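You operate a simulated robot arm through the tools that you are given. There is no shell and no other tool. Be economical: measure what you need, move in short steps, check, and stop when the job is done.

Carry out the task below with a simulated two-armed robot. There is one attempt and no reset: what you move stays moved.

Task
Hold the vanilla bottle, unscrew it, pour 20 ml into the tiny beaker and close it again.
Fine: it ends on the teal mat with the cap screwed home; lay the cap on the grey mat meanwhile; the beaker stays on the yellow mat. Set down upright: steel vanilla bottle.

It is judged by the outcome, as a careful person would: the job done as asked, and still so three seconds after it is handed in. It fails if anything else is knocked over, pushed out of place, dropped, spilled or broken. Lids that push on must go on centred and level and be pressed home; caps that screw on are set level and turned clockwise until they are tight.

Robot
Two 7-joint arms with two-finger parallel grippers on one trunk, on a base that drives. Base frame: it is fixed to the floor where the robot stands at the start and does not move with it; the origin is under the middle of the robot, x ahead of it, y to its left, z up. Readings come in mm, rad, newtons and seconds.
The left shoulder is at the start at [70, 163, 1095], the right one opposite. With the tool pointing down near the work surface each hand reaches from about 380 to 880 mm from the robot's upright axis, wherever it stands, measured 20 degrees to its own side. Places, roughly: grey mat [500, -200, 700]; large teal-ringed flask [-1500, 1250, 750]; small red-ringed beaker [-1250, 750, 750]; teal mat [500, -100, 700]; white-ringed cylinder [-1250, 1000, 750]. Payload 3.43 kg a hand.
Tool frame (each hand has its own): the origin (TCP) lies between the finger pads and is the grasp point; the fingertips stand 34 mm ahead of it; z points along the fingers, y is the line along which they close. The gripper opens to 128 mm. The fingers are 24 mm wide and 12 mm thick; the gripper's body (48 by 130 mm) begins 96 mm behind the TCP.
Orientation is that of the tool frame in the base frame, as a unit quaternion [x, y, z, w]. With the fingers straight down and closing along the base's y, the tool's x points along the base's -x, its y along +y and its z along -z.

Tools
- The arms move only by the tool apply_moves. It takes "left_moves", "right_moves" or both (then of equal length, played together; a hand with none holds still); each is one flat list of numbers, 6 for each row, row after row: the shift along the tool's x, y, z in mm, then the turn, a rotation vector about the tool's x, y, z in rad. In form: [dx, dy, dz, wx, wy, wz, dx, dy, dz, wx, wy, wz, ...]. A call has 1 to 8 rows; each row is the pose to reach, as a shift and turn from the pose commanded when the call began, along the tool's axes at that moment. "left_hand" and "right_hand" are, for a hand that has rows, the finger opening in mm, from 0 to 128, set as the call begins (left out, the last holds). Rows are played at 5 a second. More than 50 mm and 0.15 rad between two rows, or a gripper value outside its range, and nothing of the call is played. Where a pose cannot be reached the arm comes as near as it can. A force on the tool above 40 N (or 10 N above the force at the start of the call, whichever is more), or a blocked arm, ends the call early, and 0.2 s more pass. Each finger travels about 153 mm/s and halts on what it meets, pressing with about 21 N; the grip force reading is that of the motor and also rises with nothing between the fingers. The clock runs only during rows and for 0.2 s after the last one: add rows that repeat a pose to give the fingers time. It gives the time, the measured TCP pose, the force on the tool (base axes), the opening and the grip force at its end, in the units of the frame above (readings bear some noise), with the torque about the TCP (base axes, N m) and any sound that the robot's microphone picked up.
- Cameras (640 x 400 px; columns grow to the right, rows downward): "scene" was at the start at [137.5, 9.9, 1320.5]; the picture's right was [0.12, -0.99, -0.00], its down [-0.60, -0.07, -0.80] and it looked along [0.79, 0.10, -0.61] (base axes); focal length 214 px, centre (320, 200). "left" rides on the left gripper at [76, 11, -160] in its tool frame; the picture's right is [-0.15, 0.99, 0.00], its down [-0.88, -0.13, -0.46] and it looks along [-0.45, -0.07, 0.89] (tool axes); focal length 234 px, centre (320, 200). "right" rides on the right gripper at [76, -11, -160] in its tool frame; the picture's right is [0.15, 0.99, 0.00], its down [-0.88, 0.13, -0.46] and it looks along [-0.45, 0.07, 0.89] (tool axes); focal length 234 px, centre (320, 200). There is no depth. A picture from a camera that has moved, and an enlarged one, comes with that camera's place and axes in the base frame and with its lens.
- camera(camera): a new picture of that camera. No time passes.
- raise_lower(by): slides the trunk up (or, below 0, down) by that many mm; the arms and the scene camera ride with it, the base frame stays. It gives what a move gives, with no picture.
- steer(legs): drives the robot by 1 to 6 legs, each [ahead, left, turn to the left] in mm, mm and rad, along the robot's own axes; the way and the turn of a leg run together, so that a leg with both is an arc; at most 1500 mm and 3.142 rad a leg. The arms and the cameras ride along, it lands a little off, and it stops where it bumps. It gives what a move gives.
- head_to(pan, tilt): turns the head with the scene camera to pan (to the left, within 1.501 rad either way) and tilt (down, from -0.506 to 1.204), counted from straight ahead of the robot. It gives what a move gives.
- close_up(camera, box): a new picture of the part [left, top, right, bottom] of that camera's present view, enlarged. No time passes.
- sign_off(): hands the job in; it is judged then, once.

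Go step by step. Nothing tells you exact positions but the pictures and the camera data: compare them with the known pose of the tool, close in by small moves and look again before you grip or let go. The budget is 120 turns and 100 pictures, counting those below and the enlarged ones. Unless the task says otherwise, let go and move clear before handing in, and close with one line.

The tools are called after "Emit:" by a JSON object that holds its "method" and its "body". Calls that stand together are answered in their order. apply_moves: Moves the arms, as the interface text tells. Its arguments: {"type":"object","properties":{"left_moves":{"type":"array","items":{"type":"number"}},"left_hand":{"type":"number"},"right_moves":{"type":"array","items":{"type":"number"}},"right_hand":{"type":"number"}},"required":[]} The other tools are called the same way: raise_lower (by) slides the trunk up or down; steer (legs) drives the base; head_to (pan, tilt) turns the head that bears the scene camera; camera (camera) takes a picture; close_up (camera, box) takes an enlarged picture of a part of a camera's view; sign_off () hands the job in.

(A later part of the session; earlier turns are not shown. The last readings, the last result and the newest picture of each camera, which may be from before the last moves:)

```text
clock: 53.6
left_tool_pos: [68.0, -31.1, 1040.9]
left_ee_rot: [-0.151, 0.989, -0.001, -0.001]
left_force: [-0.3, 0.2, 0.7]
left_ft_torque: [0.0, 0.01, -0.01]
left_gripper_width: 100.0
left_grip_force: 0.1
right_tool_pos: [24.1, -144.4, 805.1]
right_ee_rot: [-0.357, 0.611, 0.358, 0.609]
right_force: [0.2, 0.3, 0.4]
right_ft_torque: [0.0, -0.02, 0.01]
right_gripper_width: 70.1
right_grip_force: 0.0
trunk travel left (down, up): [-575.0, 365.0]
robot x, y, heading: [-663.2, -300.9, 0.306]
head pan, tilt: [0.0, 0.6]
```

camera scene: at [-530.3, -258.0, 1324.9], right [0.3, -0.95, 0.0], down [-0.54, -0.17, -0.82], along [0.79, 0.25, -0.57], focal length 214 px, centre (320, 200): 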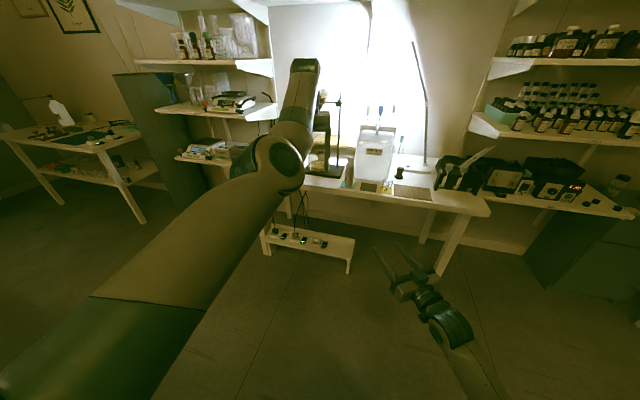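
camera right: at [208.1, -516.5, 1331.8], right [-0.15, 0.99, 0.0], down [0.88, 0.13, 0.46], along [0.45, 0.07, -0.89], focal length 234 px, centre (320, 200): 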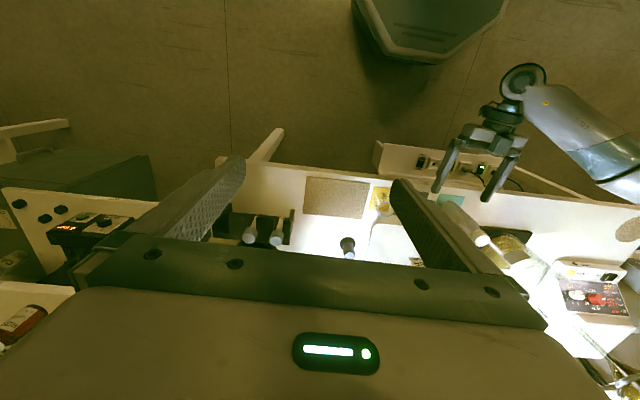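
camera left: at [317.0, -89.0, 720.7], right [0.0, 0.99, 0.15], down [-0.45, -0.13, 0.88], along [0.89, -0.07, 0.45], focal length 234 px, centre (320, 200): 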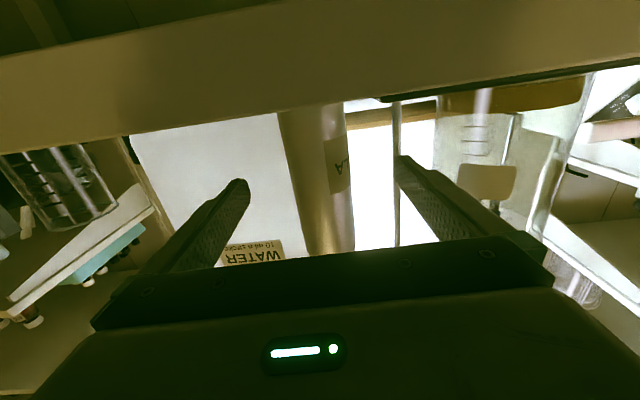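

The right hand reaches rel (700, -60) when its tool is yawed inward. Now I test the left hand pointing down above that same point.

Emit:
{"method": "apply_moves", "body": {"left_moves": [15, -18, 16, 0, 0, 0, 31, -37, 32, 0, 0, 0, 46, -55, 48, 0, 0, 0, 62, -74, 64, 0, 0, 0, 77, -92, 81, 0, 0, 0, 77, -92, 81, 0, 0, 0], "left_hand": 60}}

Emit:
{"method": "camera", "body": {"camera": "scene"}}

```text
clock: 55.0
left_tool_pos: [76.3, -127.5, 976.2]
left_ee_rot: [-0.15, 0.989, 0.0, -0.002]
left_force: [-0.4, 0.3, -0.2]
left_ft_torque: [-0.02, 0.0, -0.03]
left_gripper_width: 60.0
left_grip_force: 0.0
left hand out of reach, approached as far as the arm can: row 1, 2, 3, 4, 5, 6
right_tool_pos: [23.5, -145.1, 806.4]
right_ee_rot: [-0.357, 0.611, 0.357, 0.61]
right_force: [0.2, -0.4, 0.7]
right_ft_torque: [-0.01, 0.02, 0.02]
right_gripper_width: 69.8
right_grip_force: 0.0
trunk travel left (down, up): [-575.0, 365.0]
robot x, y, heading: [-665.1, -297.4, 0.307]
head pan, tilt: [0.0, 0.6]
```

```text
78 pictures are left
camera scene: at [-530.1, -258.2, 1324.9], right [0.3, -0.95, 0.0], down [-0.54, -0.17, -0.82], along [0.79, 0.25, -0.57], focal length 214 px, centre (320, 200)
```

scene: 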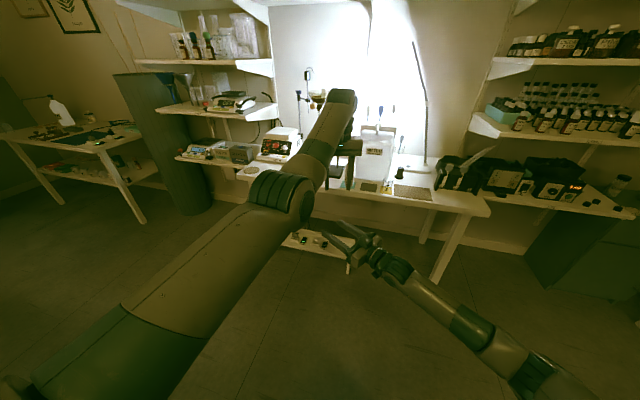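

Emit:
{"method": "apply_moves", "body": {"left_moves": [0, 0, 18, 0, 0, 0, 0, 0, 36, 0, 0, 0, 0, 0, 54, 0, 0, 0, 0, 0, 72, 0, 0, 0], "right_moves": [2, -10, 10, 0, 0, 0, 4, -20, 20, 0, 0, 0, 6, -30, 30, 0, 0, 0, 8, -40, 40, 0, 0, 0]}}

```text
clock: 56.0
left_tool_pos: [76.4, -128.2, 905.0]
left_ee_rot: [-0.151, 0.989, -0.001, -0.001]
left_force: [0.5, 1.0, -0.1]
left_ft_torque: [0.01, 0.01, -0.01]
left_gripper_width: 60.2
left_grip_force: 0.0
right_tool_pos: [78.0, -131.3, 798.8]
right_ee_rot: [-0.357, 0.611, 0.357, 0.609]
right_force: [-0.6, -0.2, 0.0]
right_ft_torque: [0.04, 0.0, 0.01]
right_gripper_width: 70.0
right_grip_force: 0.0
trunk travel left (down, up): [-575.0, 365.0]
robot x, y, heading: [-664.0, -295.7, 0.307]
head pan, tilt: [0.0, 0.6]
```

Both hands reach the working geometry at rel (757, -62). I lift the left hand while pre-turning it, retract the right hand, and then drive the robot to the matching pose at the table.

Emit:
{"method": "apply_moves", "body": {"left_moves": [0, 0, -9, 0, 0, 0.15, 0, 0, -18, 0, 0, 0.3, 0, 0, -27, 0, 0, 0.45, 0, 0, -36, 0, 0, 0.6, 0, 0, -45, 0, 0, 0.75, 0, 0, -54, 0, 0, 0.9, 0, 0, -63, 0, 0, 1.05, 0, 0, -72, 0, 0, 1.2], "right_moves": [0, 0, -14, 0, 0, 0, 0, 0, -28, 0, 0, 0, 0, 0, -42, 0, 0, 0, 0, 0, -56, 0, 0, 0, 0, 0, -70, 0, 0, 0, 0, 0, -84, 0, 0, 0, 0, 0, -97, 0, 0, 0, 0, 0, -110, 0, 0, 0], "right_hand": 100}}

Emit:
{"method": "steer", "body": {"legs": [[0, 0, -0.757], [-115, 736, 0]]}}

Emit:
{"method": "camera", "body": {"camera": "scene"}}

```text
clock: 57.8
left_tool_pos: [75.6, -131.8, 979.0]
left_ee_rot: [0.436, 0.9, -0.001, -0.001]
left_force: [-0.2, -0.8, -0.5]
left_ft_torque: [0.01, -0.03, 0.0]
left_gripper_width: 60.2
left_grip_force: 0.1
right_tool_pos: [23.2, -227.6, 801.5]
right_ee_rot: [-0.358, 0.611, 0.358, 0.609]
right_force: [0.4, -0.2, 0.0]
right_ft_torque: [0.01, -0.01, 0.03]
right_gripper_width: 100.1
right_grip_force: 0.1
trunk travel left (down, up): [-575.0, 365.0]
robot x, y, heading: [-662.5, -298.2, 0.304]
head pan, tilt: [0.0, 0.6]
```

```text
clock: 63.9
left_tool_pos: [208.1, 37.8, 978.0]
left_ee_rot: [0.734, 0.679, 0.0, 0.0]
left_force: [-0.1, -0.6, 0.1]
left_ft_torque: [-0.01, 0.03, 0.0]
left_gripper_width: 59.8
left_grip_force: 0.1
right_tool_pos: [104.8, 1.2, 801.1]
right_ee_rot: [-0.108, 0.7, 0.108, 0.698]
right_force: [0.4, -1.1, -0.4]
right_ft_torque: [-0.03, 0.0, 0.0]
right_gripper_width: 99.8
right_grip_force: 0.2
trunk travel left (down, up): [-575.0, 365.0]
robot x, y, heading: [-447.0, 417.6, -0.441]
head pan, tilt: [0.0, 0.6]
```

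```text
77 pictures are left
camera scene: at [-319.9, 359.1, 1324.9], right [-0.43, -0.9, 0.0], down [-0.51, 0.24, -0.82], along [0.74, -0.35, -0.57], focal length 214 px, centre (320, 200)
```

scene: 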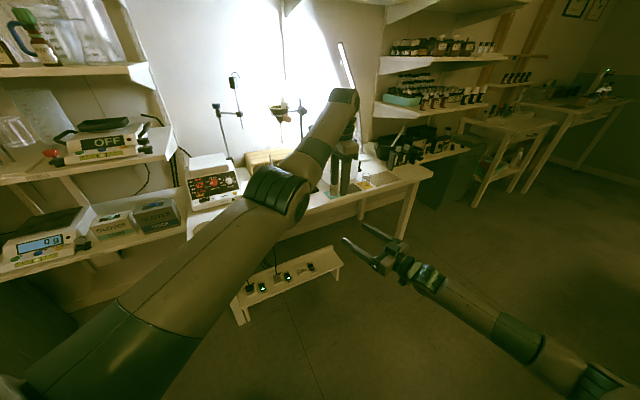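

The offset to the bottle is about 302 mm ahead and 8 mm right, and the path is clear. I drive in.

Emit:
{"method": "steer", "body": {"legs": [[302, -8, 0]]}}

Emit:
{"method": "camera", "body": {"camera": "right"}}

Emit:
{"method": "camera", "body": {"camera": "left"}}

Emit:
{"method": "camera", "body": {"camera": "scene"}}

```text
clock: 65.9
left_tool_pos: [477.5, -95.3, 976.8]
left_ee_rot: [0.733, 0.68, -0.001, -0.001]
left_force: [0.4, 0.0, -0.2]
left_ft_torque: [0.05, 0.04, -0.01]
left_gripper_width: 60.0
left_grip_force: 0.0
right_tool_pos: [375.4, -129.9, 800.9]
right_ee_rot: [-0.108, 0.7, 0.11, 0.698]
right_force: [0.4, -0.2, 0.3]
right_ft_torque: [0.05, -0.01, 0.02]
right_gripper_width: 100.0
right_grip_force: 0.1
trunk travel left (down, up): [-575.0, 365.0]
robot x, y, heading: [-176.4, 279.1, -0.441]
head pan, tilt: [0.0, 0.6]
```

```text
76 pictures are left
camera right: at [224.0, -189.6, 724.2], right [-0.3, 0.94, -0.14], down [-0.47, -0.02, 0.88], along [0.83, 0.34, 0.45], focal length 234 px, centre (320, 200)
```

right: 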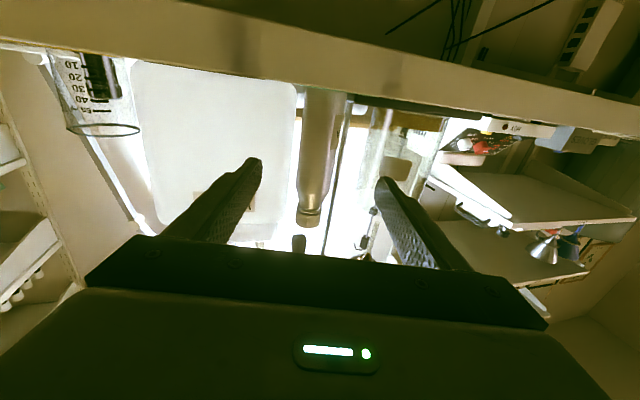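

```text
75 pictures are left
camera left: at [494.1, -21.3, 1137.1], right [0.98, -0.22, 0.0], down [-0.2, -0.87, 0.46], along [-0.1, -0.44, -0.89], focal length 234 px, centre (320, 200)
```

left: 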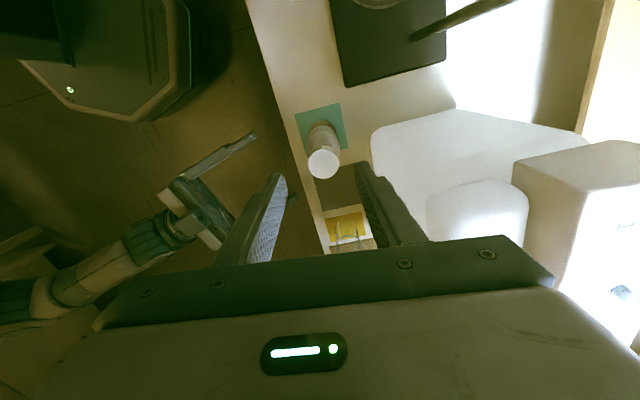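

```text
74 pictures are left
camera scene: at [-51.8, 223.5, 1324.8], right [-0.43, -0.9, 0.0], down [-0.51, 0.24, -0.82], along [0.75, -0.35, -0.57], focal length 214 px, centre (320, 200)
```

scene: 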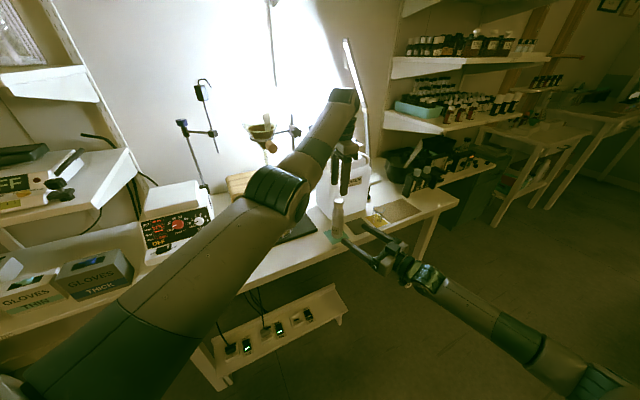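

The right hand is aligned with the bottle (about 108 mm ahead) and the left hand is above the cap. I advance the right hand and grip the body.

Emit:
{"method": "apply_moves", "body": {"right_moves": [1, 0, 27, 0, 0, 0, 2, -1, 54, 0, 0, 0, 3, -1, 81, 0, 0, 0, 3, -1, 107, 0, 0, 0, 3, -1, 107, 0, 0, 0]}}

Emit:
{"method": "apply_moves", "body": {"right_moves": [0, 0, 0, 0, 0, 0, 0, 0, 0, 0, 0, 0, 0, 0, 0, 0, 0, 0, 0, 0, 0, 0, 0, 0], "right_hand": 0}}

Emit:
{"method": "camera", "body": {"camera": "left"}}

Emit:
{"method": "close_up", "body": {"camera": "scene", "box": [280, 160, 440, 260]}}

```text
clock: 67.1
left_tool_pos: [475.9, -95.3, 978.2]
left_ee_rot: [0.733, 0.68, 0.0, -0.001]
left_force: [0.6, 0.6, -0.2]
left_ft_torque: [-0.01, -0.03, 0.0]
left_gripper_width: 59.8
left_grip_force: 0.0
right_tool_pos: [476.3, -98.8, 799.7]
right_ee_rot: [-0.109, 0.699, 0.109, 0.698]
right_force: [0.1, 0.3, 0.7]
right_ft_torque: [0.02, 0.02, -0.03]
right_gripper_width: 99.9
right_grip_force: 0.1
trunk travel left (down, up): [-575.0, 365.0]
robot x, y, heading: [-179.6, 285.4, -0.441]
head pan, tilt: [0.0, 0.6]
```

```text
clock: 68.1
left_tool_pos: [476.6, -95.9, 977.7]
left_ee_rot: [0.734, 0.68, -0.001, 0.0]
left_force: [0.6, 0.8, 0.2]
left_ft_torque: [0.0, 0.0, -0.05]
left_gripper_width: 59.9
left_grip_force: 0.0
right_tool_pos: [476.0, -98.1, 799.0]
right_ee_rot: [-0.11, 0.7, 0.112, 0.697]
right_force: [0.0, -1.0, 0.0]
right_ft_torque: [-0.02, 0.04, 0.01]
right_gripper_width: 42.1
right_grip_force: 21.5
trunk travel left (down, up): [-575.0, 365.0]
robot x, y, heading: [-178.3, 286.0, -0.44]
head pan, tilt: [0.0, 0.6]
```

```text
73 pictures are left
camera left: at [493.6, -21.0, 1137.5], right [0.98, -0.22, 0.0], down [-0.2, -0.87, 0.46], along [-0.1, -0.44, -0.89], focal length 234 px, centre (320, 200)
```

left: 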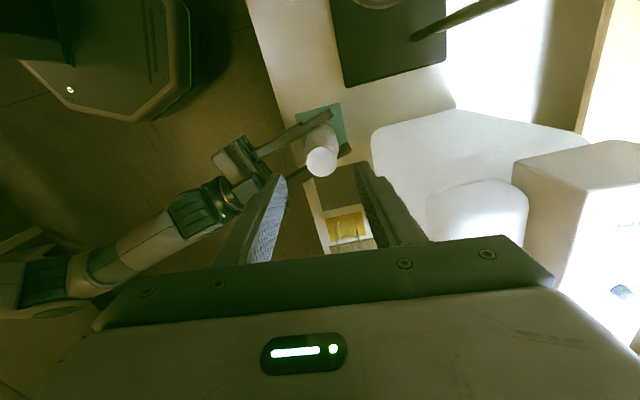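

```text
4.00 times, centred on (360, 210) of scene
camera zoom: at [-52.4, 223.7, 1324.9], right [-0.43, -0.9, 0.0], down [-0.51, 0.24, -0.82], along [0.75, -0.35, -0.57], focal length 858 px, centre (160, 160)
```

zoom: 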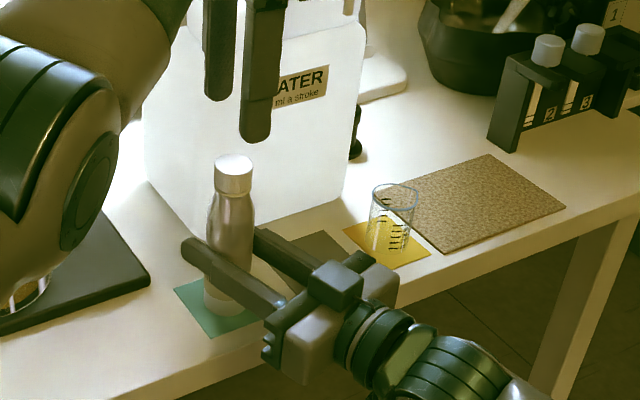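

The bottle is gripped and the cap top is at about (477.5, -97, 899). I lower the left hand over the cap and close on it.

Emit:
{"method": "apply_moves", "body": {"left_moves": [-1, 1, 24, 0, 0, 0, -1, 1, 48, 0, 0, 0, -1, 1, 72, 0, 0, 0, -1, 1, 72, 0, 0, 0]}}

Emit:
{"method": "close_up", "body": {"camera": "scene", "box": [300, 170, 396, 230]}}

Emit:
{"method": "camera", "body": {"camera": "left"}}

```text
clock: 69.1
left_tool_pos: [476.9, -97.0, 907.2]
left_ee_rot: [0.733, 0.68, -0.001, 0.0]
left_force: [0.0, -0.4, 0.9]
left_ft_torque: [0.02, 0.01, 0.0]
left_gripper_width: 59.9
left_grip_force: 0.0
right_tool_pos: [477.8, -97.4, 799.7]
right_ee_rot: [-0.108, 0.7, 0.109, 0.697]
right_force: [-0.1, 0.4, 0.5]
right_ft_torque: [-0.07, 0.03, -0.03]
right_gripper_width: 42.2
right_grip_force: 21.5
trunk travel left (down, up): [-575.0, 365.0]
robot x, y, heading: [-179.7, 283.5, -0.443]
head pan, tilt: [0.0, 0.6]
```

```text
6.67 times, centred on (348, 200) of scene
camera zoom: at [-52.5, 223.8, 1324.9], right [-0.43, -0.9, 0.0], down [-0.51, 0.24, -0.82], along [0.75, -0.35, -0.57], focal length 1430 px, centre (133, 200)
```

zoom: 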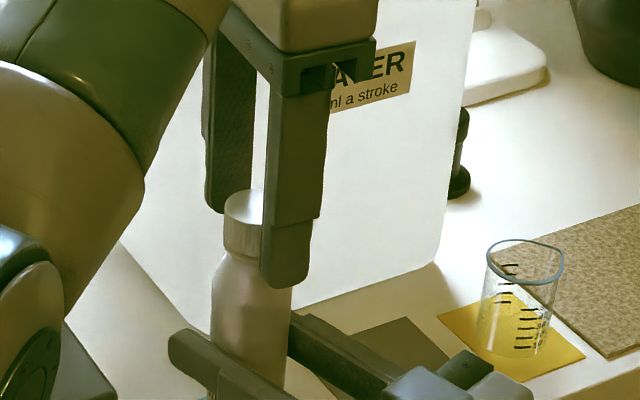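

```text
70 pictures are left
camera left: at [493.7, -22.1, 1066.1], right [0.98, -0.22, 0.0], down [-0.2, -0.87, 0.46], along [-0.1, -0.45, -0.89], focal length 234 px, centre (320, 200)
```

left: 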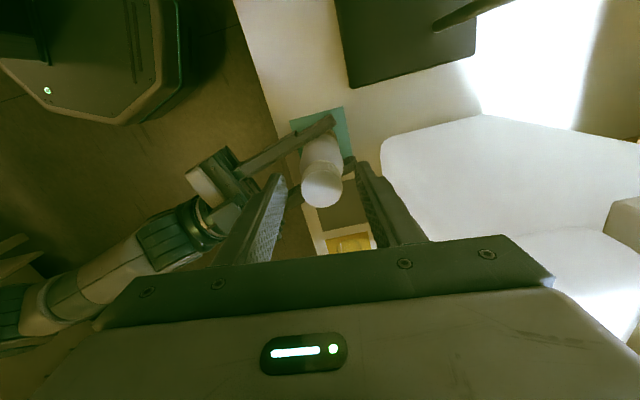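

Emit:
{"method": "apply_moves", "body": {"left_moves": [0, 0, 0, 0, 0, 0, 0, 0, 0, 0, 0, 0, 0, 0, 0, 0, 0, 0], "left_hand": 0}}

Emit:
{"method": "close_up", "body": {"camera": "scene", "box": [300, 170, 396, 230]}}

```text
clock: 69.9
left_tool_pos: [478.2, -97.2, 906.2]
left_ee_rot: [0.733, 0.68, 0.0, -0.001]
left_force: [6.0, -2.5, -0.2]
left_ft_torque: [-0.09, -0.16, 0.02]
left_gripper_width: 32.0
left_grip_force: 21.5
right_tool_pos: [476.4, -98.2, 798.6]
right_ee_rot: [-0.109, 0.7, 0.11, 0.697]
right_force: [-6.7, 1.1, 0.2]
right_ft_torque: [-0.24, -0.42, 0.02]
right_gripper_width: 42.2
right_grip_force: 20.4
trunk travel left (down, up): [-575.0, 365.0]
robot x, y, heading: [-179.5, 287.0, -0.443]
head pan, tilt: [0.0, 0.6]
```

```text
6.67 times, centred on (348, 200) of scene
camera zoom: at [-52.5, 223.7, 1324.9], right [-0.43, -0.9, 0.0], down [-0.51, 0.24, -0.82], along [0.75, -0.35, -0.57], focal length 1430 px, centre (133, 200)
```

zoom: 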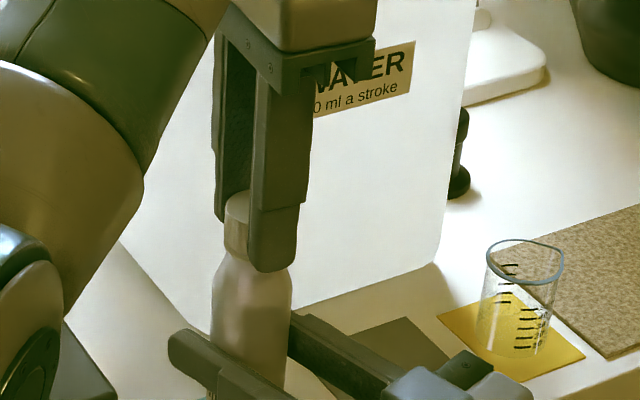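

The cap is held (32 mm). I turn it counter-clockwise, rising slightly for the thread pitch.

Emit:
{"method": "apply_moves", "body": {"left_moves": [0, 0.8, -0.1, 0, 0, -0.15, 0, 0.8, -0.1, 0, 0, -0.3, 0, 0.8, -0.2, 0, 0, -0.45, 0, 0.8, -0.3, 0, 0, -0.6, 0, 0.8, -0.3, 0, 0, -0.75, 0, 0.8, -0.4, 0, 0, -0.9, 0, 0.8, -0.5, 0, 0, -1.05, 0, 0.8, -0.6, 0, 0, -1.2]}}

Emit:
{"method": "close_up", "body": {"camera": "scene", "box": [300, 170, 396, 230]}}

```text
clock: 71.7
left_tool_pos: [478.2, -96.8, 906.4]
left_ee_rot: [0.22, 0.976, 0.0, -0.001]
left_force: [-9.4, -2.2, 3.4]
left_ft_torque: [-0.06, 0.52, 0.01]
left_gripper_width: 32.0
left_grip_force: 21.1
right_tool_pos: [477.2, -97.6, 799.2]
right_ee_rot: [-0.109, 0.699, 0.11, 0.698]
right_force: [12.4, 1.3, 0.8]
right_ft_torque: [-0.13, 0.43, 0.0]
right_gripper_width: 42.1
right_grip_force: 21.3
trunk travel left (down, up): [-575.0, 365.0]
robot x, y, heading: [-179.8, 281.1, -0.437]
head pan, tilt: [0.0, 0.6]
```

```text
6.67 times, centred on (348, 200) of scene
camera zoom: at [-52.6, 224.0, 1324.9], right [-0.43, -0.9, 0.0], down [-0.51, 0.24, -0.83], along [0.75, -0.35, -0.56], focal length 1430 px, centre (133, 200)
```

zoom: 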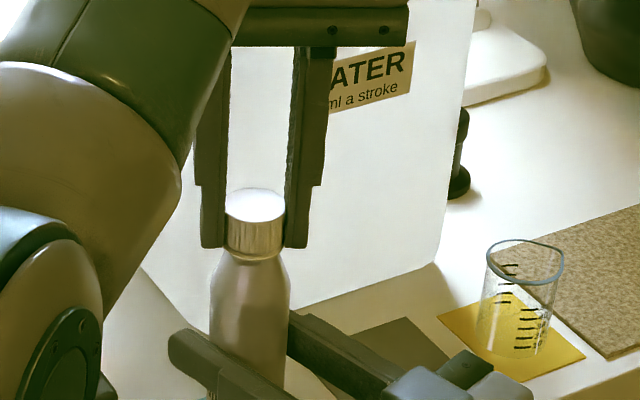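

Emit:
{"method": "apply_moves", "body": {"left_moves": [0.8, -0.4, -0.1, 0, 0, -0.15, 0.8, -0.4, -0.2, 0, 0, -0.3, 0.8, -0.4, -0.2, 0, 0, -0.45, 0.8, -0.4, -0.3, 0, 0, -0.6, 0.8, -0.4, -0.4, 0, 0, -0.75, 0.8, -0.4, -0.5, 0, 0, -0.9, 0.8, -0.4, -0.5, 0, 0, -1.05, 0.8, -0.4, -0.6, 0, 0, -1.2]}}

Emit:
{"method": "close_up", "body": {"camera": "scene", "box": [316, 180, 364, 210]}}

```text
clock: 73.5
left_tool_pos: [478.4, -96.7, 908.0]
left_ee_rot: [-0.37, 0.929, -0.001, -0.001]
left_force: [7.2, -9.5, 1.9]
left_ft_torque: [-0.23, -0.13, -0.04]
left_gripper_width: 31.9
left_grip_force: 20.6
right_tool_pos: [476.2, -97.1, 799.2]
right_ee_rot: [-0.11, 0.699, 0.11, 0.698]
right_force: [-8.5, 8.3, -0.5]
right_ft_torque: [-0.62, -0.53, 0.05]
right_gripper_width: 42.1
right_grip_force: 21.2
trunk travel left (down, up): [-575.0, 365.0]
robot x, y, heading: [-176.6, 284.6, -0.44]
head pan, tilt: [0.0, 0.6]
```

```text
13.33 times, centred on (340, 195) of scene
camera zoom: at [-52.9, 223.9, 1324.9], right [-0.43, -0.9, 0.0], down [-0.51, 0.24, -0.83], along [0.75, -0.35, -0.56], focal length 2860 px, centre (53, 267)
```

zoom: 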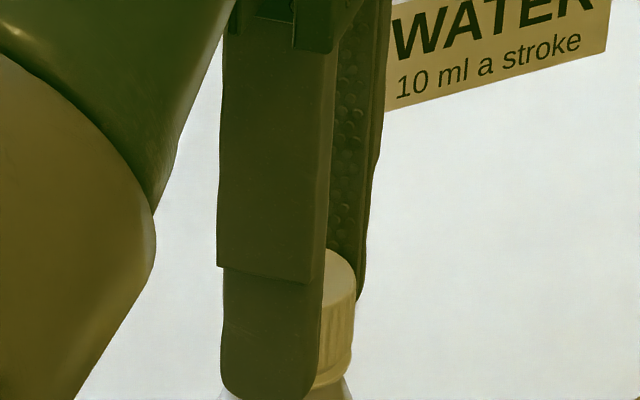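

About 2.4 rad is done. I release, rotate back and regrip.

Emit:
{"method": "apply_moves", "body": {"left_moves": [0, 0, 0, 0, 0, 0, 0, 0, 0, 0, 0, 0.15, 0, 0, 0, 0, 0, 0.3, 0, 0, 0, 0, 0, 0.45, 0, 0, 0, 0, 0, 0.6, 0, 0, 0, 0, 0, 0.75, 0, 0, 0, 0, 0, 0.9, 0, 0, 0, 0, 0, 1.05], "left_hand": 60}}

Emit:
{"method": "apply_moves", "body": {"left_moves": [0, 0, 0, 0, 0, 0.15, 0, 0, 0, 0, 0, 0.3, 0, 0, 0, 0, 0, 0.45, 0, 0, 0, 0, 0, 0.6, 0, 0, 0, 0, 0, 0.75, 0, 0, 0, 0, 0, 0.9, 0, 0, 0, 0, 0, 1.05, 0, 0, 0, 0, 0, 1.2]}}

Emit:
{"method": "close_up", "body": {"camera": "scene", "box": [316, 180, 364, 210]}}

```text
clock: 75.3
left_tool_pos: [477.0, -96.4, 906.1]
left_ee_rot: [0.149, 0.989, -0.001, -0.001]
left_force: [0.1, 0.1, -0.1]
left_ft_torque: [0.0, 0.02, 0.01]
left_gripper_width: 59.9
left_grip_force: 0.0
right_tool_pos: [476.1, -98.8, 799.7]
right_ee_rot: [-0.11, 0.699, 0.11, 0.698]
right_force: [1.0, -1.4, 0.4]
right_ft_torque: [-0.06, -0.08, -0.05]
right_gripper_width: 42.1
right_grip_force: 21.0
trunk travel left (down, up): [-575.0, 365.0]
robot x, y, heading: [-181.6, 283.7, -0.438]
head pan, tilt: [0.0, 0.6]
```

```text
clock: 77.1
left_tool_pos: [476.3, -97.5, 907.8]
left_ee_rot: [0.681, 0.732, -0.001, 0.0]
left_force: [-0.7, 0.4, 0.0]
left_ft_torque: [-0.04, 0.02, 0.02]
left_gripper_width: 60.0
left_grip_force: 0.1
right_tool_pos: [477.0, -97.9, 798.9]
right_ee_rot: [-0.109, 0.699, 0.11, 0.698]
right_force: [0.7, -0.3, 1.6]
right_ft_torque: [-0.04, -0.1, -0.02]
right_gripper_width: 42.1
right_grip_force: 20.8
trunk travel left (down, up): [-575.0, 365.0]
robot x, y, heading: [-179.8, 280.9, -0.442]
head pan, tilt: [0.0, 0.6]
```

```text
13.33 times, centred on (340, 195) of scene
camera zoom: at [-52.6, 223.8, 1324.9], right [-0.43, -0.9, 0.0], down [-0.51, 0.24, -0.82], along [0.75, -0.35, -0.57], focal length 2860 px, centre (53, 267)
```

zoom: 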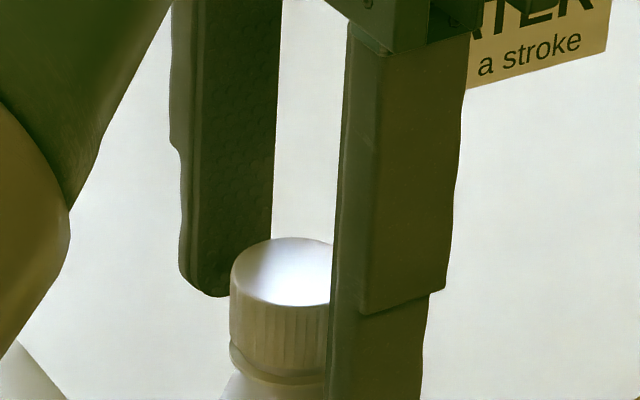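

Emit:
{"method": "apply_moves", "body": {"left_moves": [0, 1, 0, 0, 0, 0, 0, 1, 0, 0, 0, 0, 0, 1, -0.1, 0, 0, -0.15, 0, 1, -0.2, 0, 0, -0.3, 0, 1, -0.2, 0, 0, -0.45, 0, 1, -0.3, 0, 0, -0.6, 0, 1, -0.4, 0, 0, -0.75, 0, 1, -0.5, 0, 0, -0.9], "left_hand": 0}}

Emit:
{"method": "apply_moves", "body": {"left_moves": [0, 0, -0.1, 0, 0, -0.15, 0, 0, -0.2, 0, 0, -0.3, 0, 0, -0.2, 0, 0, -0.45, 0, 0, -0.3, 0, 0, -0.6, 0, 0, -0.4, 0, 0, -0.75, 0, 0, -0.5, 0, 0, -0.9, 0, 0, -0.5, 0, 0, -1.05, 0, 0, -0.6, 0, 0, -1.2]}}

Emit:
{"method": "close_up", "body": {"camera": "scene", "box": [316, 180, 364, 210]}}

```text
clock: 78.9
left_tool_pos: [478.2, -96.6, 907.8]
left_ee_rot: [0.293, 0.956, -0.001, -0.001]
left_force: [-2.4, -1.3, -0.6]
left_ft_torque: [-0.03, 0.04, 0.01]
left_gripper_width: 31.9
left_grip_force: 21.1
right_tool_pos: [477.1, -98.7, 798.8]
right_ee_rot: [-0.109, 0.699, 0.11, 0.698]
right_force: [1.1, 2.2, -0.5]
right_ft_torque: [-0.02, 0.11, 0.03]
right_gripper_width: 42.1
right_grip_force: 20.8
trunk travel left (down, up): [-575.0, 365.0]
robot x, y, heading: [-179.6, 286.7, -0.437]
head pan, tilt: [0.0, 0.6]
```

```text
clock: 80.7
left_tool_pos: [478.7, -96.6, 906.8]
left_ee_rot: [-0.298, 0.954, -0.001, -0.001]
left_force: [-2.0, -2.8, 0.2]
left_ft_torque: [-0.07, 0.06, 0.02]
left_gripper_width: 32.0
left_grip_force: 21.3
right_tool_pos: [476.6, -97.1, 799.6]
right_ee_rot: [-0.109, 0.699, 0.11, 0.698]
right_force: [3.8, 2.8, 0.2]
right_ft_torque: [-0.34, 0.28, 0.0]
right_gripper_width: 42.1
right_grip_force: 20.8
trunk travel left (down, up): [-575.0, 365.0]
robot x, y, heading: [-178.3, 282.7, -0.441]
head pan, tilt: [0.0, 0.6]
```

```text
13.33 times, centred on (340, 195) of scene
camera zoom: at [-52.5, 223.7, 1324.9], right [-0.43, -0.9, 0.0], down [-0.51, 0.24, -0.82], along [0.75, -0.35, -0.57], focal length 2860 px, centre (53, 267)
```

zoom: 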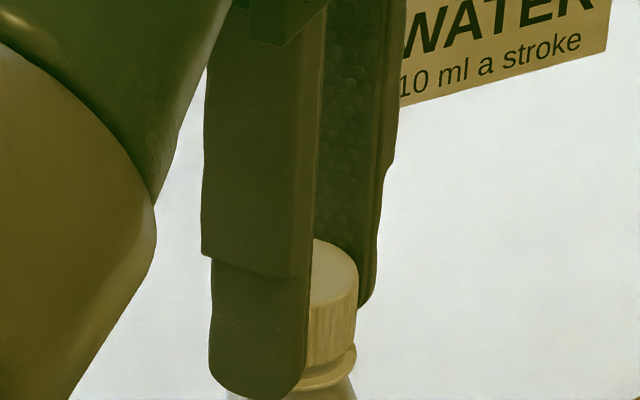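

The gap under the cap has grown. I test with a small 3 mm lift to see whether it's free.

Emit:
{"method": "apply_moves", "body": {"left_moves": [0, 0, -1, 0, 0, -0.05, 0, 0, -2, 0, 0, -0.1, 0, 0, -3, 0, 0, -0.15]}}

Emit:
{"method": "close_up", "body": {"camera": "scene", "box": [316, 180, 364, 210]}}

```text
clock: 81.5
left_tool_pos: [478.8, -96.6, 911.0]
left_ee_rot: [-0.368, 0.93, 0.001, 0.0]
left_force: [-0.7, -4.4, -2.9]
left_ft_torque: [-0.07, 0.03, -0.03]
left_gripper_width: 31.9
left_grip_force: 21.5
right_tool_pos: [476.2, -97.5, 798.2]
right_ee_rot: [-0.11, 0.699, 0.11, 0.698]
right_force: [0.7, 4.9, 1.1]
right_ft_torque: [-0.49, 0.07, 0.03]
right_gripper_width: 42.0
right_grip_force: 21.2
trunk travel left (down, up): [-575.0, 365.0]
robot x, y, heading: [-180.3, 280.4, -0.441]
head pan, tilt: [0.0, 0.6]
```

```text
13.33 times, centred on (340, 195) of scene
camera zoom: at [-52.3, 223.7, 1324.9], right [-0.43, -0.9, 0.0], down [-0.51, 0.24, -0.82], along [0.75, -0.35, -0.57], focal length 2860 px, centre (53, 267)
```

zoom: 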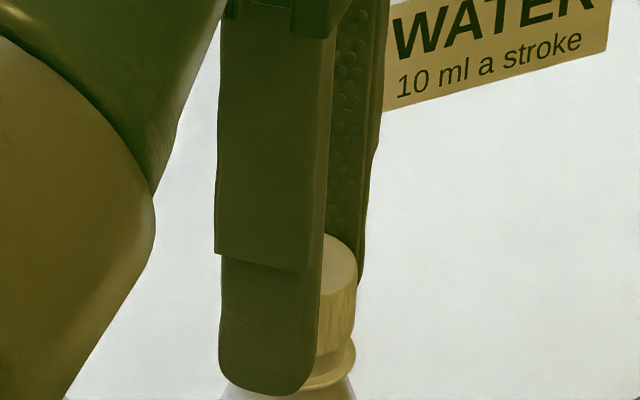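

The cap rises freely with the fingers, so it's unscrewed. I set it back on the neck and release it so I can regrip with a backward-tilted hand that clears the tube over the grey mat; the right hand will release too and back off meanwhile.

Emit:
{"method": "apply_moves", "body": {"left_moves": [0, 0, 1.2, 0, 0, 0, 0, 0, 2.5, 0, 0, 0, 0, 0, 2.5, 0, 0, 0]}}

Emit:
{"method": "apply_moves", "body": {"left_moves": [0, 0, 0, 0, 0, 0, 0, 0, 0, 0, 0, 0.15, 0, 0, 0, 0, 0, 0.3, 0, 0, 0, 0, 0, 0.45, 0, 0, 0, 0, 0, 0.6, 0, 0, 0, 0, 0, 0.75, 0, 0, 0, 0, 0, 0.9, 0, 0, 0, 0, 0, 1.05], "left_hand": 60}}

Emit:
{"method": "apply_moves", "body": {"right_moves": [0, 0, 0, 0, 0, 0, 0, 0, 0, 0, 0, 0, 0, 0, -20, 0, 0, 0, 0, 0, -40, 0, 0, 0, 0, 0, -60, 0, 0, 0, 0, 0, -80, 0, 0, 0, 0, 0, -100, 0, 0, 0, 0, 0, -120, 0, 0, 0], "right_hand": 100}}

Emit:
{"method": "close_up", "body": {"camera": "scene", "box": [300, 170, 396, 230]}}

```text
clock: 82.3
left_tool_pos: [478.2, -96.1, 910.0]
left_ee_rot: [-0.369, 0.929, -0.001, -0.001]
left_force: [2.1, -5.1, 3.1]
left_ft_torque: [-0.15, -0.02, 0.01]
left_gripper_width: 31.9
left_grip_force: 21.1
right_tool_pos: [476.6, -98.3, 799.8]
right_ee_rot: [-0.11, 0.699, 0.11, 0.698]
right_force: [1.3, 6.4, -1.5]
right_ft_torque: [-0.36, -0.29, 0.0]
right_gripper_width: 42.3
right_grip_force: 20.6
trunk travel left (down, up): [-575.0, 365.0]
robot x, y, heading: [-182.2, 283.6, -0.439]
head pan, tilt: [0.0, 0.6]
```

```text
clock: 84.1
left_tool_pos: [478.5, -96.4, 908.9]
left_ee_rot: [0.148, 0.989, -0.001, -0.001]
left_force: [-1.2, -0.3, -0.4]
left_ft_torque: [0.0, 0.0, 0.05]
left_gripper_width: 59.9
left_grip_force: 0.1
right_tool_pos: [475.5, -98.4, 799.5]
right_ee_rot: [-0.11, 0.699, 0.11, 0.698]
right_force: [-0.3, -1.6, -0.3]
right_ft_torque: [-0.02, -0.02, 0.0]
right_gripper_width: 42.1
right_grip_force: 21.0
trunk travel left (down, up): [-575.0, 365.0]
robot x, y, heading: [-179.1, 283.9, -0.441]
head pan, tilt: [0.0, 0.6]
```

```text
clock: 85.9
left_tool_pos: [478.7, -96.6, 908.0]
left_ee_rot: [0.147, 0.989, 0.001, -0.002]
left_force: [-0.3, -0.2, -0.1]
left_ft_torque: [0.0, 0.01, -0.01]
left_gripper_width: 60.3
left_grip_force: 0.0
right_tool_pos: [360.7, -135.9, 800.5]
right_ee_rot: [-0.109, 0.699, 0.109, 0.699]
right_force: [-0.2, -0.6, 0.6]
right_ft_torque: [-0.01, 0.0, 0.04]
right_gripper_width: 100.0
right_grip_force: 0.1
trunk travel left (down, up): [-575.0, 365.0]
robot x, y, heading: [-180.8, 283.7, -0.436]
head pan, tilt: [0.0, 0.6]
```

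```text
6.67 times, centred on (348, 200) of scene
camera zoom: at [-53.1, 223.6, 1325.0], right [-0.43, -0.9, 0.0], down [-0.51, 0.24, -0.83], along [0.75, -0.35, -0.56], focal length 1430 px, centre (133, 200)
```

zoom: 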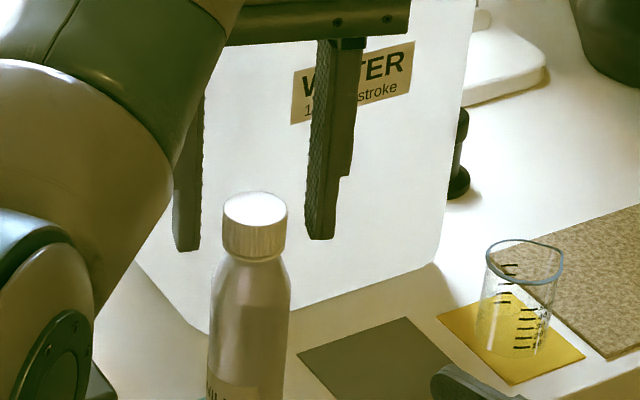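

Emit:
{"method": "apply_moves", "body": {"left_moves": [0, 0, 0, 0, 0, 0.07, 0, 0, 0, 0, 0, 0.145, 0, 0, 0, 0, 0, 0.145, 0, 0, 0, 0, 0, 0.145], "right_moves": [8, -33, -21, 0, 0, 0, 15, -66, -42, 0, 0, 0, 22, -98, -63, 0, 0, 0, 30, -131, -84, 0, 0, 0]}}

Emit:
{"method": "apply_moves", "body": {"left_moves": [3, 0, -1, 0, -0.125, 0, 6, 0, -2, 0, -0.25, 0, 9, 0, -3, 0, -0.375, 0, 12, 0, -4, 0, -0.5, 0, 12, 0, -4, 0, -0.5, 0]}}

Emit:
{"method": "close_up", "body": {"camera": "scene", "box": [280, 150, 440, 250]}}

Emit:
{"method": "camera", "body": {"camera": "left"}}

```text
clock: 86.9
left_tool_pos: [479.0, -97.2, 909.4]
left_ee_rot: [0.219, 0.976, 0.0, -0.001]
left_force: [-0.1, -0.2, -0.8]
left_ft_torque: [0.03, 0.0, -0.01]
left_gripper_width: 60.1
left_grip_force: 0.0
right_tool_pos: [322.8, -285.5, 769.5]
right_ee_rot: [-0.109, 0.699, 0.11, 0.698]
right_force: [0.0, -0.5, -0.2]
right_ft_torque: [0.03, -0.01, -0.01]
right_gripper_width: 99.9
right_grip_force: 0.0
trunk travel left (down, up): [-575.0, 365.0]
robot x, y, heading: [-181.3, 279.3, -0.44]
head pan, tilt: [0.0, 0.6]
```

```text
clock: 88.1
left_tool_pos: [466.7, -91.5, 912.1]
left_ee_rot: [0.212, 0.945, -0.055, 0.241]
left_force: [-0.2, 0.0, 0.3]
left_ft_torque: [0.0, 0.0, 0.02]
left_gripper_width: 60.1
left_grip_force: 0.1
right_tool_pos: [322.9, -284.8, 769.2]
right_ee_rot: [-0.108, 0.7, 0.11, 0.697]
right_force: [0.2, -0.4, 0.1]
right_ft_torque: [-0.02, 0.04, 0.01]
right_gripper_width: 99.8
right_grip_force: 0.0
trunk travel left (down, up): [-575.0, 365.0]
robot x, y, heading: [-183.2, 280.6, -0.437]
head pan, tilt: [0.0, 0.6]
```

```text
4.00 times, centred on (360, 200) of scene
camera zoom: at [-52.5, 223.6, 1324.9], right [-0.43, -0.9, 0.0], down [-0.51, 0.24, -0.82], along [0.75, -0.35, -0.57], focal length 858 px, centre (160, 200)
```

zoom: 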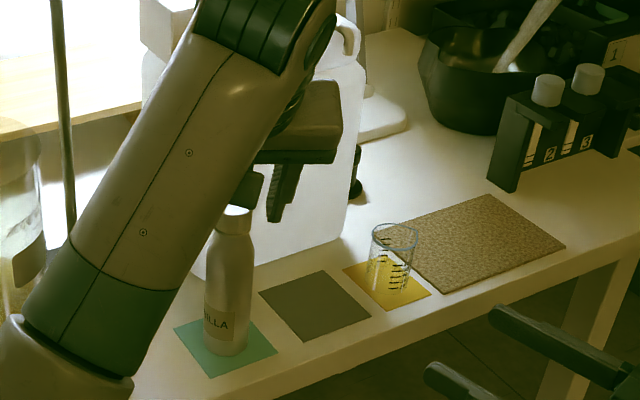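

```text
61 pictures are left
camera left: at [342.0, -20.6, 1016.3], right [0.54, 0.84, 0.07], down [0.45, -0.35, 0.82], along [0.71, -0.41, -0.57], focal length 234 px, centre (320, 200)
```

left: 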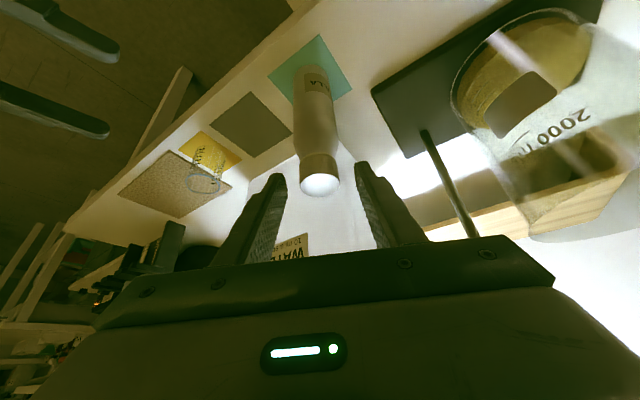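

The tilted fingers straddle the cap evenly. I close, then lift it straight up.

Emit:
{"method": "apply_moves", "body": {"left_moves": [0, 0, 0, 0, 0, 0, 0, 0, 0, 0, 0, 0, 0, 0, 0, 0, 0, 0, -1.4, 0, -2.6, 0, 0, 0, -4.8, 0, -8.8, 0, 0, 0, -9.6, 0, -17.6, 0, 0, 0, -19, 0, -35, 0, 0, 0], "left_hand": 0}}

Emit:
{"method": "camera", "body": {"camera": "left"}}

Emit:
{"method": "close_up", "body": {"camera": "scene", "box": [280, 150, 440, 250]}}

```text
clock: 89.7
left_tool_pos: [466.4, -90.3, 952.6]
left_ee_rot: [0.212, 0.945, -0.055, 0.242]
left_force: [-0.4, 0.6, 0.6]
left_ft_torque: [-0.03, 0.0, 0.01]
left_gripper_width: 32.0
left_grip_force: 21.3
right_tool_pos: [322.1, -284.4, 768.6]
right_ee_rot: [-0.108, 0.699, 0.109, 0.698]
right_force: [-0.2, 0.3, 0.2]
right_ft_torque: [-0.02, 0.03, 0.0]
right_gripper_width: 100.1
right_grip_force: 0.0
trunk travel left (down, up): [-575.0, 365.0]
robot x, y, heading: [-176.7, 282.3, -0.439]
head pan, tilt: [0.0, 0.6]
```

```text
60 pictures are left
camera left: at [341.8, -20.0, 1056.6], right [0.54, 0.84, 0.07], down [0.45, -0.35, 0.82], along [0.71, -0.41, -0.57], focal length 234 px, centre (320, 200)
```

left: 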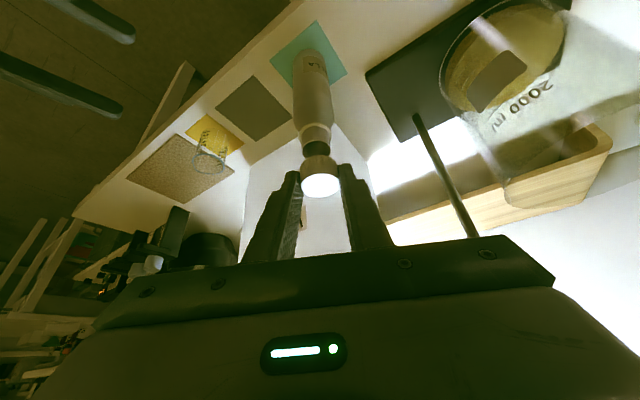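

```text
4.00 times, centred on (360, 200) of scene
camera zoom: at [-53.0, 223.8, 1324.9], right [-0.43, -0.9, 0.0], down [-0.51, 0.24, -0.83], along [0.75, -0.35, -0.56], focal length 858 px, centre (160, 200)
```

zoom: 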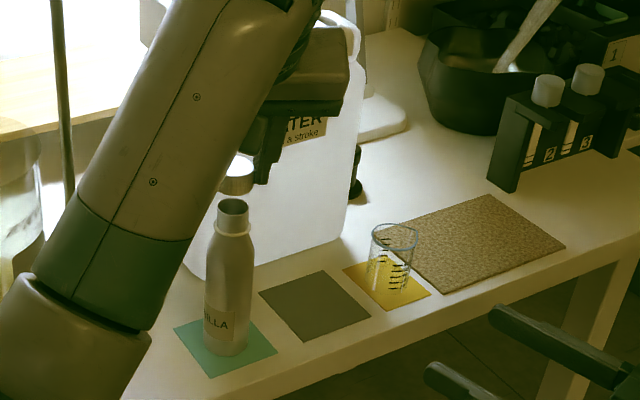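

The cap is off and the neck is visible. I carry it level to above the grey mat's near-left part and lower it most of the way.

Emit:
{"method": "apply_moves", "body": {"left_moves": [-6, -21, 3.5, 0, 0, 0, -13, -43, 7, 0, 0, 0, -19, -64, 10.5, 0, 0, 0, -25.7, -85.7, 14, 0, 0, 0, -25.7, -85.7, 14, 0, 0, 0]}}

Emit:
{"method": "camera", "body": {"camera": "scene"}}

Emit:
{"method": "camera", "body": {"camera": "left"}}

```text
clock: 90.9
left_tool_pos: [457.9, -179.5, 951.9]
left_ee_rot: [0.212, 0.946, -0.054, 0.241]
left_force: [-0.3, -0.1, -0.8]
left_ft_torque: [0.05, 0.02, 0.02]
left_gripper_width: 31.7
left_grip_force: 20.6
right_tool_pos: [322.8, -285.5, 769.0]
right_ee_rot: [-0.109, 0.7, 0.11, 0.697]
right_force: [0.5, 0.4, 0.5]
right_ft_torque: [-0.01, 0.02, 0.0]
right_gripper_width: 99.8
right_grip_force: 0.1
trunk travel left (down, up): [-575.0, 365.0]
robot x, y, heading: [-180.7, 285.3, -0.443]
head pan, tilt: [0.0, 0.6]
```

```text
58 pictures are left
camera scene: at [-52.5, 224.0, 1324.9], right [-0.43, -0.9, 0.0], down [-0.51, 0.24, -0.82], along [0.75, -0.35, -0.57], focal length 214 px, centre (320, 200)
```

scene: 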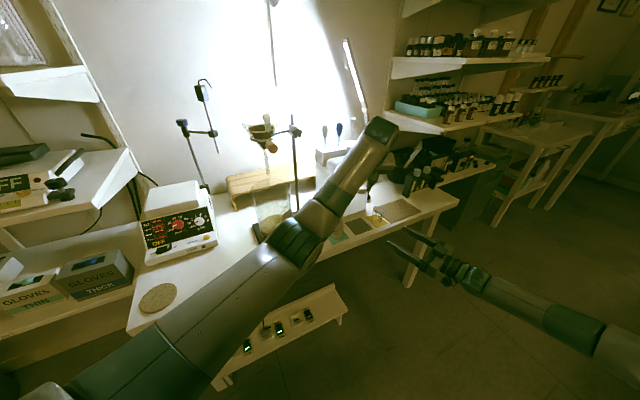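

```text
57 pictures are left
camera left: at [333.5, -108.7, 1056.0], right [0.54, 0.84, 0.07], down [0.45, -0.35, 0.82], along [0.71, -0.41, -0.57], focal length 234 px, centre (320, 200)
```

left: 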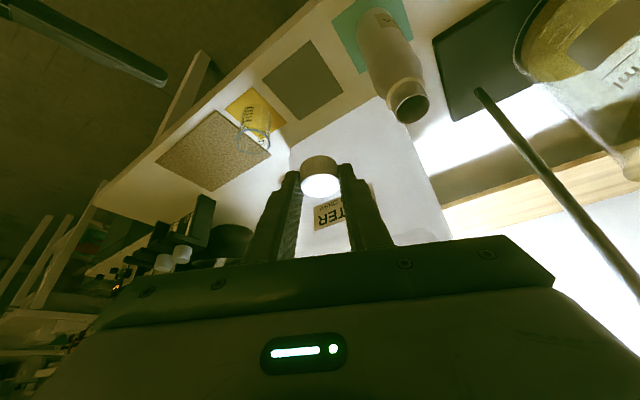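

The descent would pass too near the bottle's neck, so I shift about 22 mm further right toward the mat's middle first, then descend.

Emit:
{"method": "apply_moves", "body": {"left_moves": [-4, -11, 2.4, 0, 0, 0, -8.8, -22, 4.8, 0, 0, 0, 7, -22, 34, 0, 0, 0, 23, -22, 63, 0, 0, 0, 39, -22, 92, 0, 0, 0, 55, -22, 121, 0, 0, 0, 68, -22, 145, 0, 0, 0]}}

Emit:
{"method": "camera", "body": {"camera": "left"}}

Emit:
{"method": "close_up", "body": {"camera": "right", "box": [0, 0, 640, 400]}}

Emit:
{"method": "close_up", "body": {"camera": "scene", "box": [300, 150, 460, 250]}}

```text
clock: 92.5
left_tool_pos: [457.6, -207.5, 790.8]
left_ee_rot: [0.212, 0.946, -0.055, 0.241]
left_force: [0.8, 0.3, 0.7]
left_ft_torque: [0.02, 0.02, 0.02]
left_gripper_width: 32.0
left_grip_force: 20.9
right_tool_pos: [322.7, -286.4, 769.1]
right_ee_rot: [-0.108, 0.7, 0.11, 0.697]
right_force: [0.4, -0.3, -0.1]
right_ft_torque: [-0.02, -0.01, 0.02]
right_gripper_width: 100.4
right_grip_force: 0.1
trunk travel left (down, up): [-575.0, 365.0]
robot x, y, heading: [-172.3, 279.7, -0.438]
head pan, tilt: [0.0, 0.6]
```

```text
56 pictures are left
camera left: at [332.5, -135.3, 894.5], right [0.54, 0.84, 0.07], down [0.45, -0.35, 0.82], along [0.71, -0.41, -0.57], focal length 234 px, centre (320, 200)
```

left: 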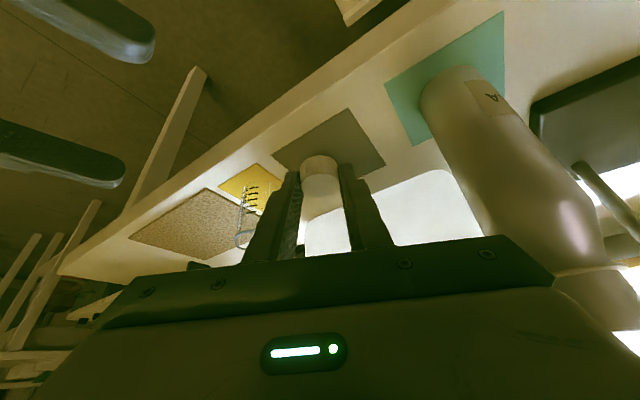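

```text
1.00 times, centred on (320, 200) of right (not enlarged: the box is as wide or as high as the picture)
camera zoom: at [172.1, -343.7, 692.3], right [-0.3, 0.94, -0.14], down [-0.47, -0.02, 0.88], along [0.83, 0.34, 0.45], focal length 234 px, centre (320, 200)
```

zoom: 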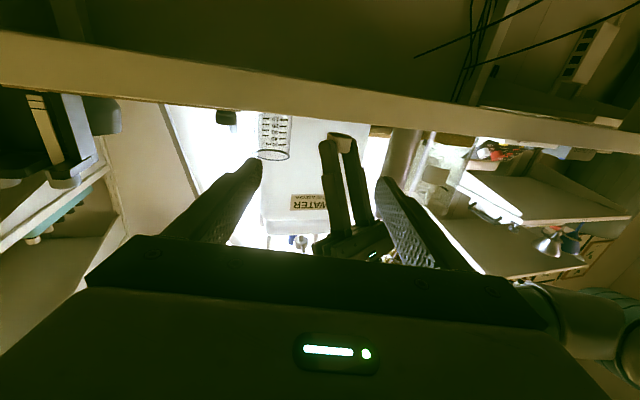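

```text
4.00 times, centred on (380, 200) of scene
camera zoom: at [-52.3, 223.5, 1324.9], right [-0.43, -0.9, 0.0], down [-0.51, 0.24, -0.82], along [0.75, -0.35, -0.57], focal length 858 px, centre (80, 200)
```

zoom: 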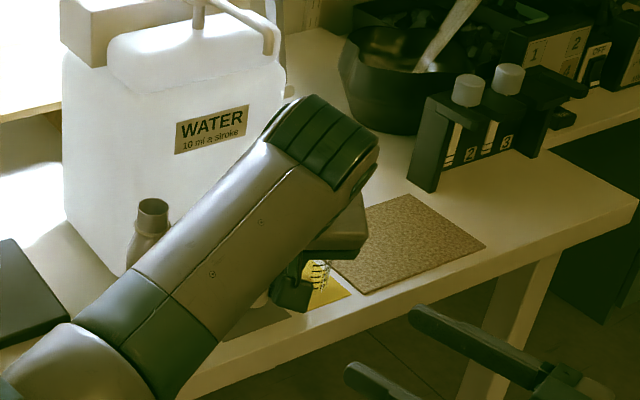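

Emit:
{"method": "apply_moves", "body": {"left_moves": [2.4, 0, 4.4, 0, 0, 0, 4.8, 0, 8.8, 0, 0, 0, 5.7, 0, 10.5, 0, 0, 0, 5.7, 0, 10.5, 0, 0, 0]}}

Emit:
{"method": "apply_moves", "body": {"left_moves": [0.5, 0, 0.9, 0, 0, 0, 1, 0, 1.8, 0, 0, 0, 1.4, 0, 2.6, 0, 0, 0, 1.4, 0, 2.6, 0, 0, 0]}}

Emit:
{"method": "close_up", "body": {"camera": "right", "box": [280, 100, 408, 180]}}

Emit:
{"method": "close_up", "body": {"camera": "left", "box": [240, 100, 400, 200]}}

```text
clock: 93.5
left_tool_pos: [456.3, -205.9, 780.8]
left_ee_rot: [0.212, 0.946, -0.054, 0.241]
left_force: [0.0, -0.7, 0.0]
left_ft_torque: [0.02, 0.0, -0.01]
left_gripper_width: 31.8
left_grip_force: 20.7
right_tool_pos: [322.7, -284.6, 768.2]
right_ee_rot: [-0.109, 0.699, 0.109, 0.698]
right_force: [-0.2, -0.2, -0.2]
right_ft_torque: [-0.05, -0.03, -0.02]
right_gripper_width: 100.1
right_grip_force: 0.0
trunk travel left (down, up): [-575.0, 365.0]
robot x, y, heading: [-178.5, 288.6, -0.439]
head pan, tilt: [0.0, 0.6]
```

```text
clock: 94.5
left_tool_pos: [456.5, -206.1, 777.5]
left_ee_rot: [0.212, 0.946, -0.055, 0.24]
left_force: [0.4, -0.8, -0.5]
left_ft_torque: [0.03, 0.02, 0.0]
left_gripper_width: 31.9
left_grip_force: 20.6
right_tool_pos: [322.3, -284.3, 768.8]
right_ee_rot: [-0.109, 0.7, 0.11, 0.697]
right_force: [-0.1, 0.7, -0.2]
right_ft_torque: [0.02, 0.0, 0.0]
right_gripper_width: 100.0
right_grip_force: 0.0
trunk travel left (down, up): [-575.0, 365.0]
robot x, y, heading: [-178.2, 286.4, -0.44]
head pan, tilt: [0.0, 0.6]
```

```text
5.00 times, centred on (344, 140) of right
camera zoom: at [172.0, -343.6, 692.4], right [-0.3, 0.94, -0.14], down [-0.47, -0.02, 0.88], along [0.83, 0.34, 0.45], focal length 1171 px, centre (200, 500)
```

zoom: 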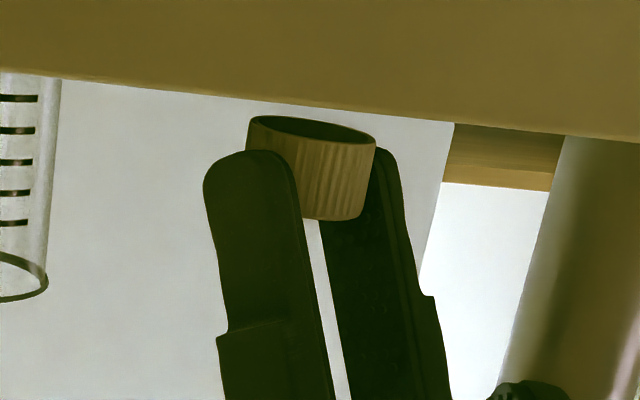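

```text
4.00 times, centred on (320, 150) of left
camera zoom: at [331.2, -134.5, 882.1], right [0.54, 0.84, 0.07], down [0.45, -0.35, 0.82], along [0.71, -0.41, -0.57], focal length 937 px, centre (320, 400)
```

zoom: 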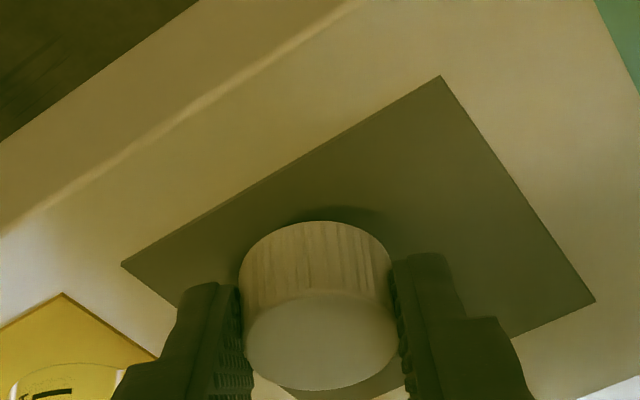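

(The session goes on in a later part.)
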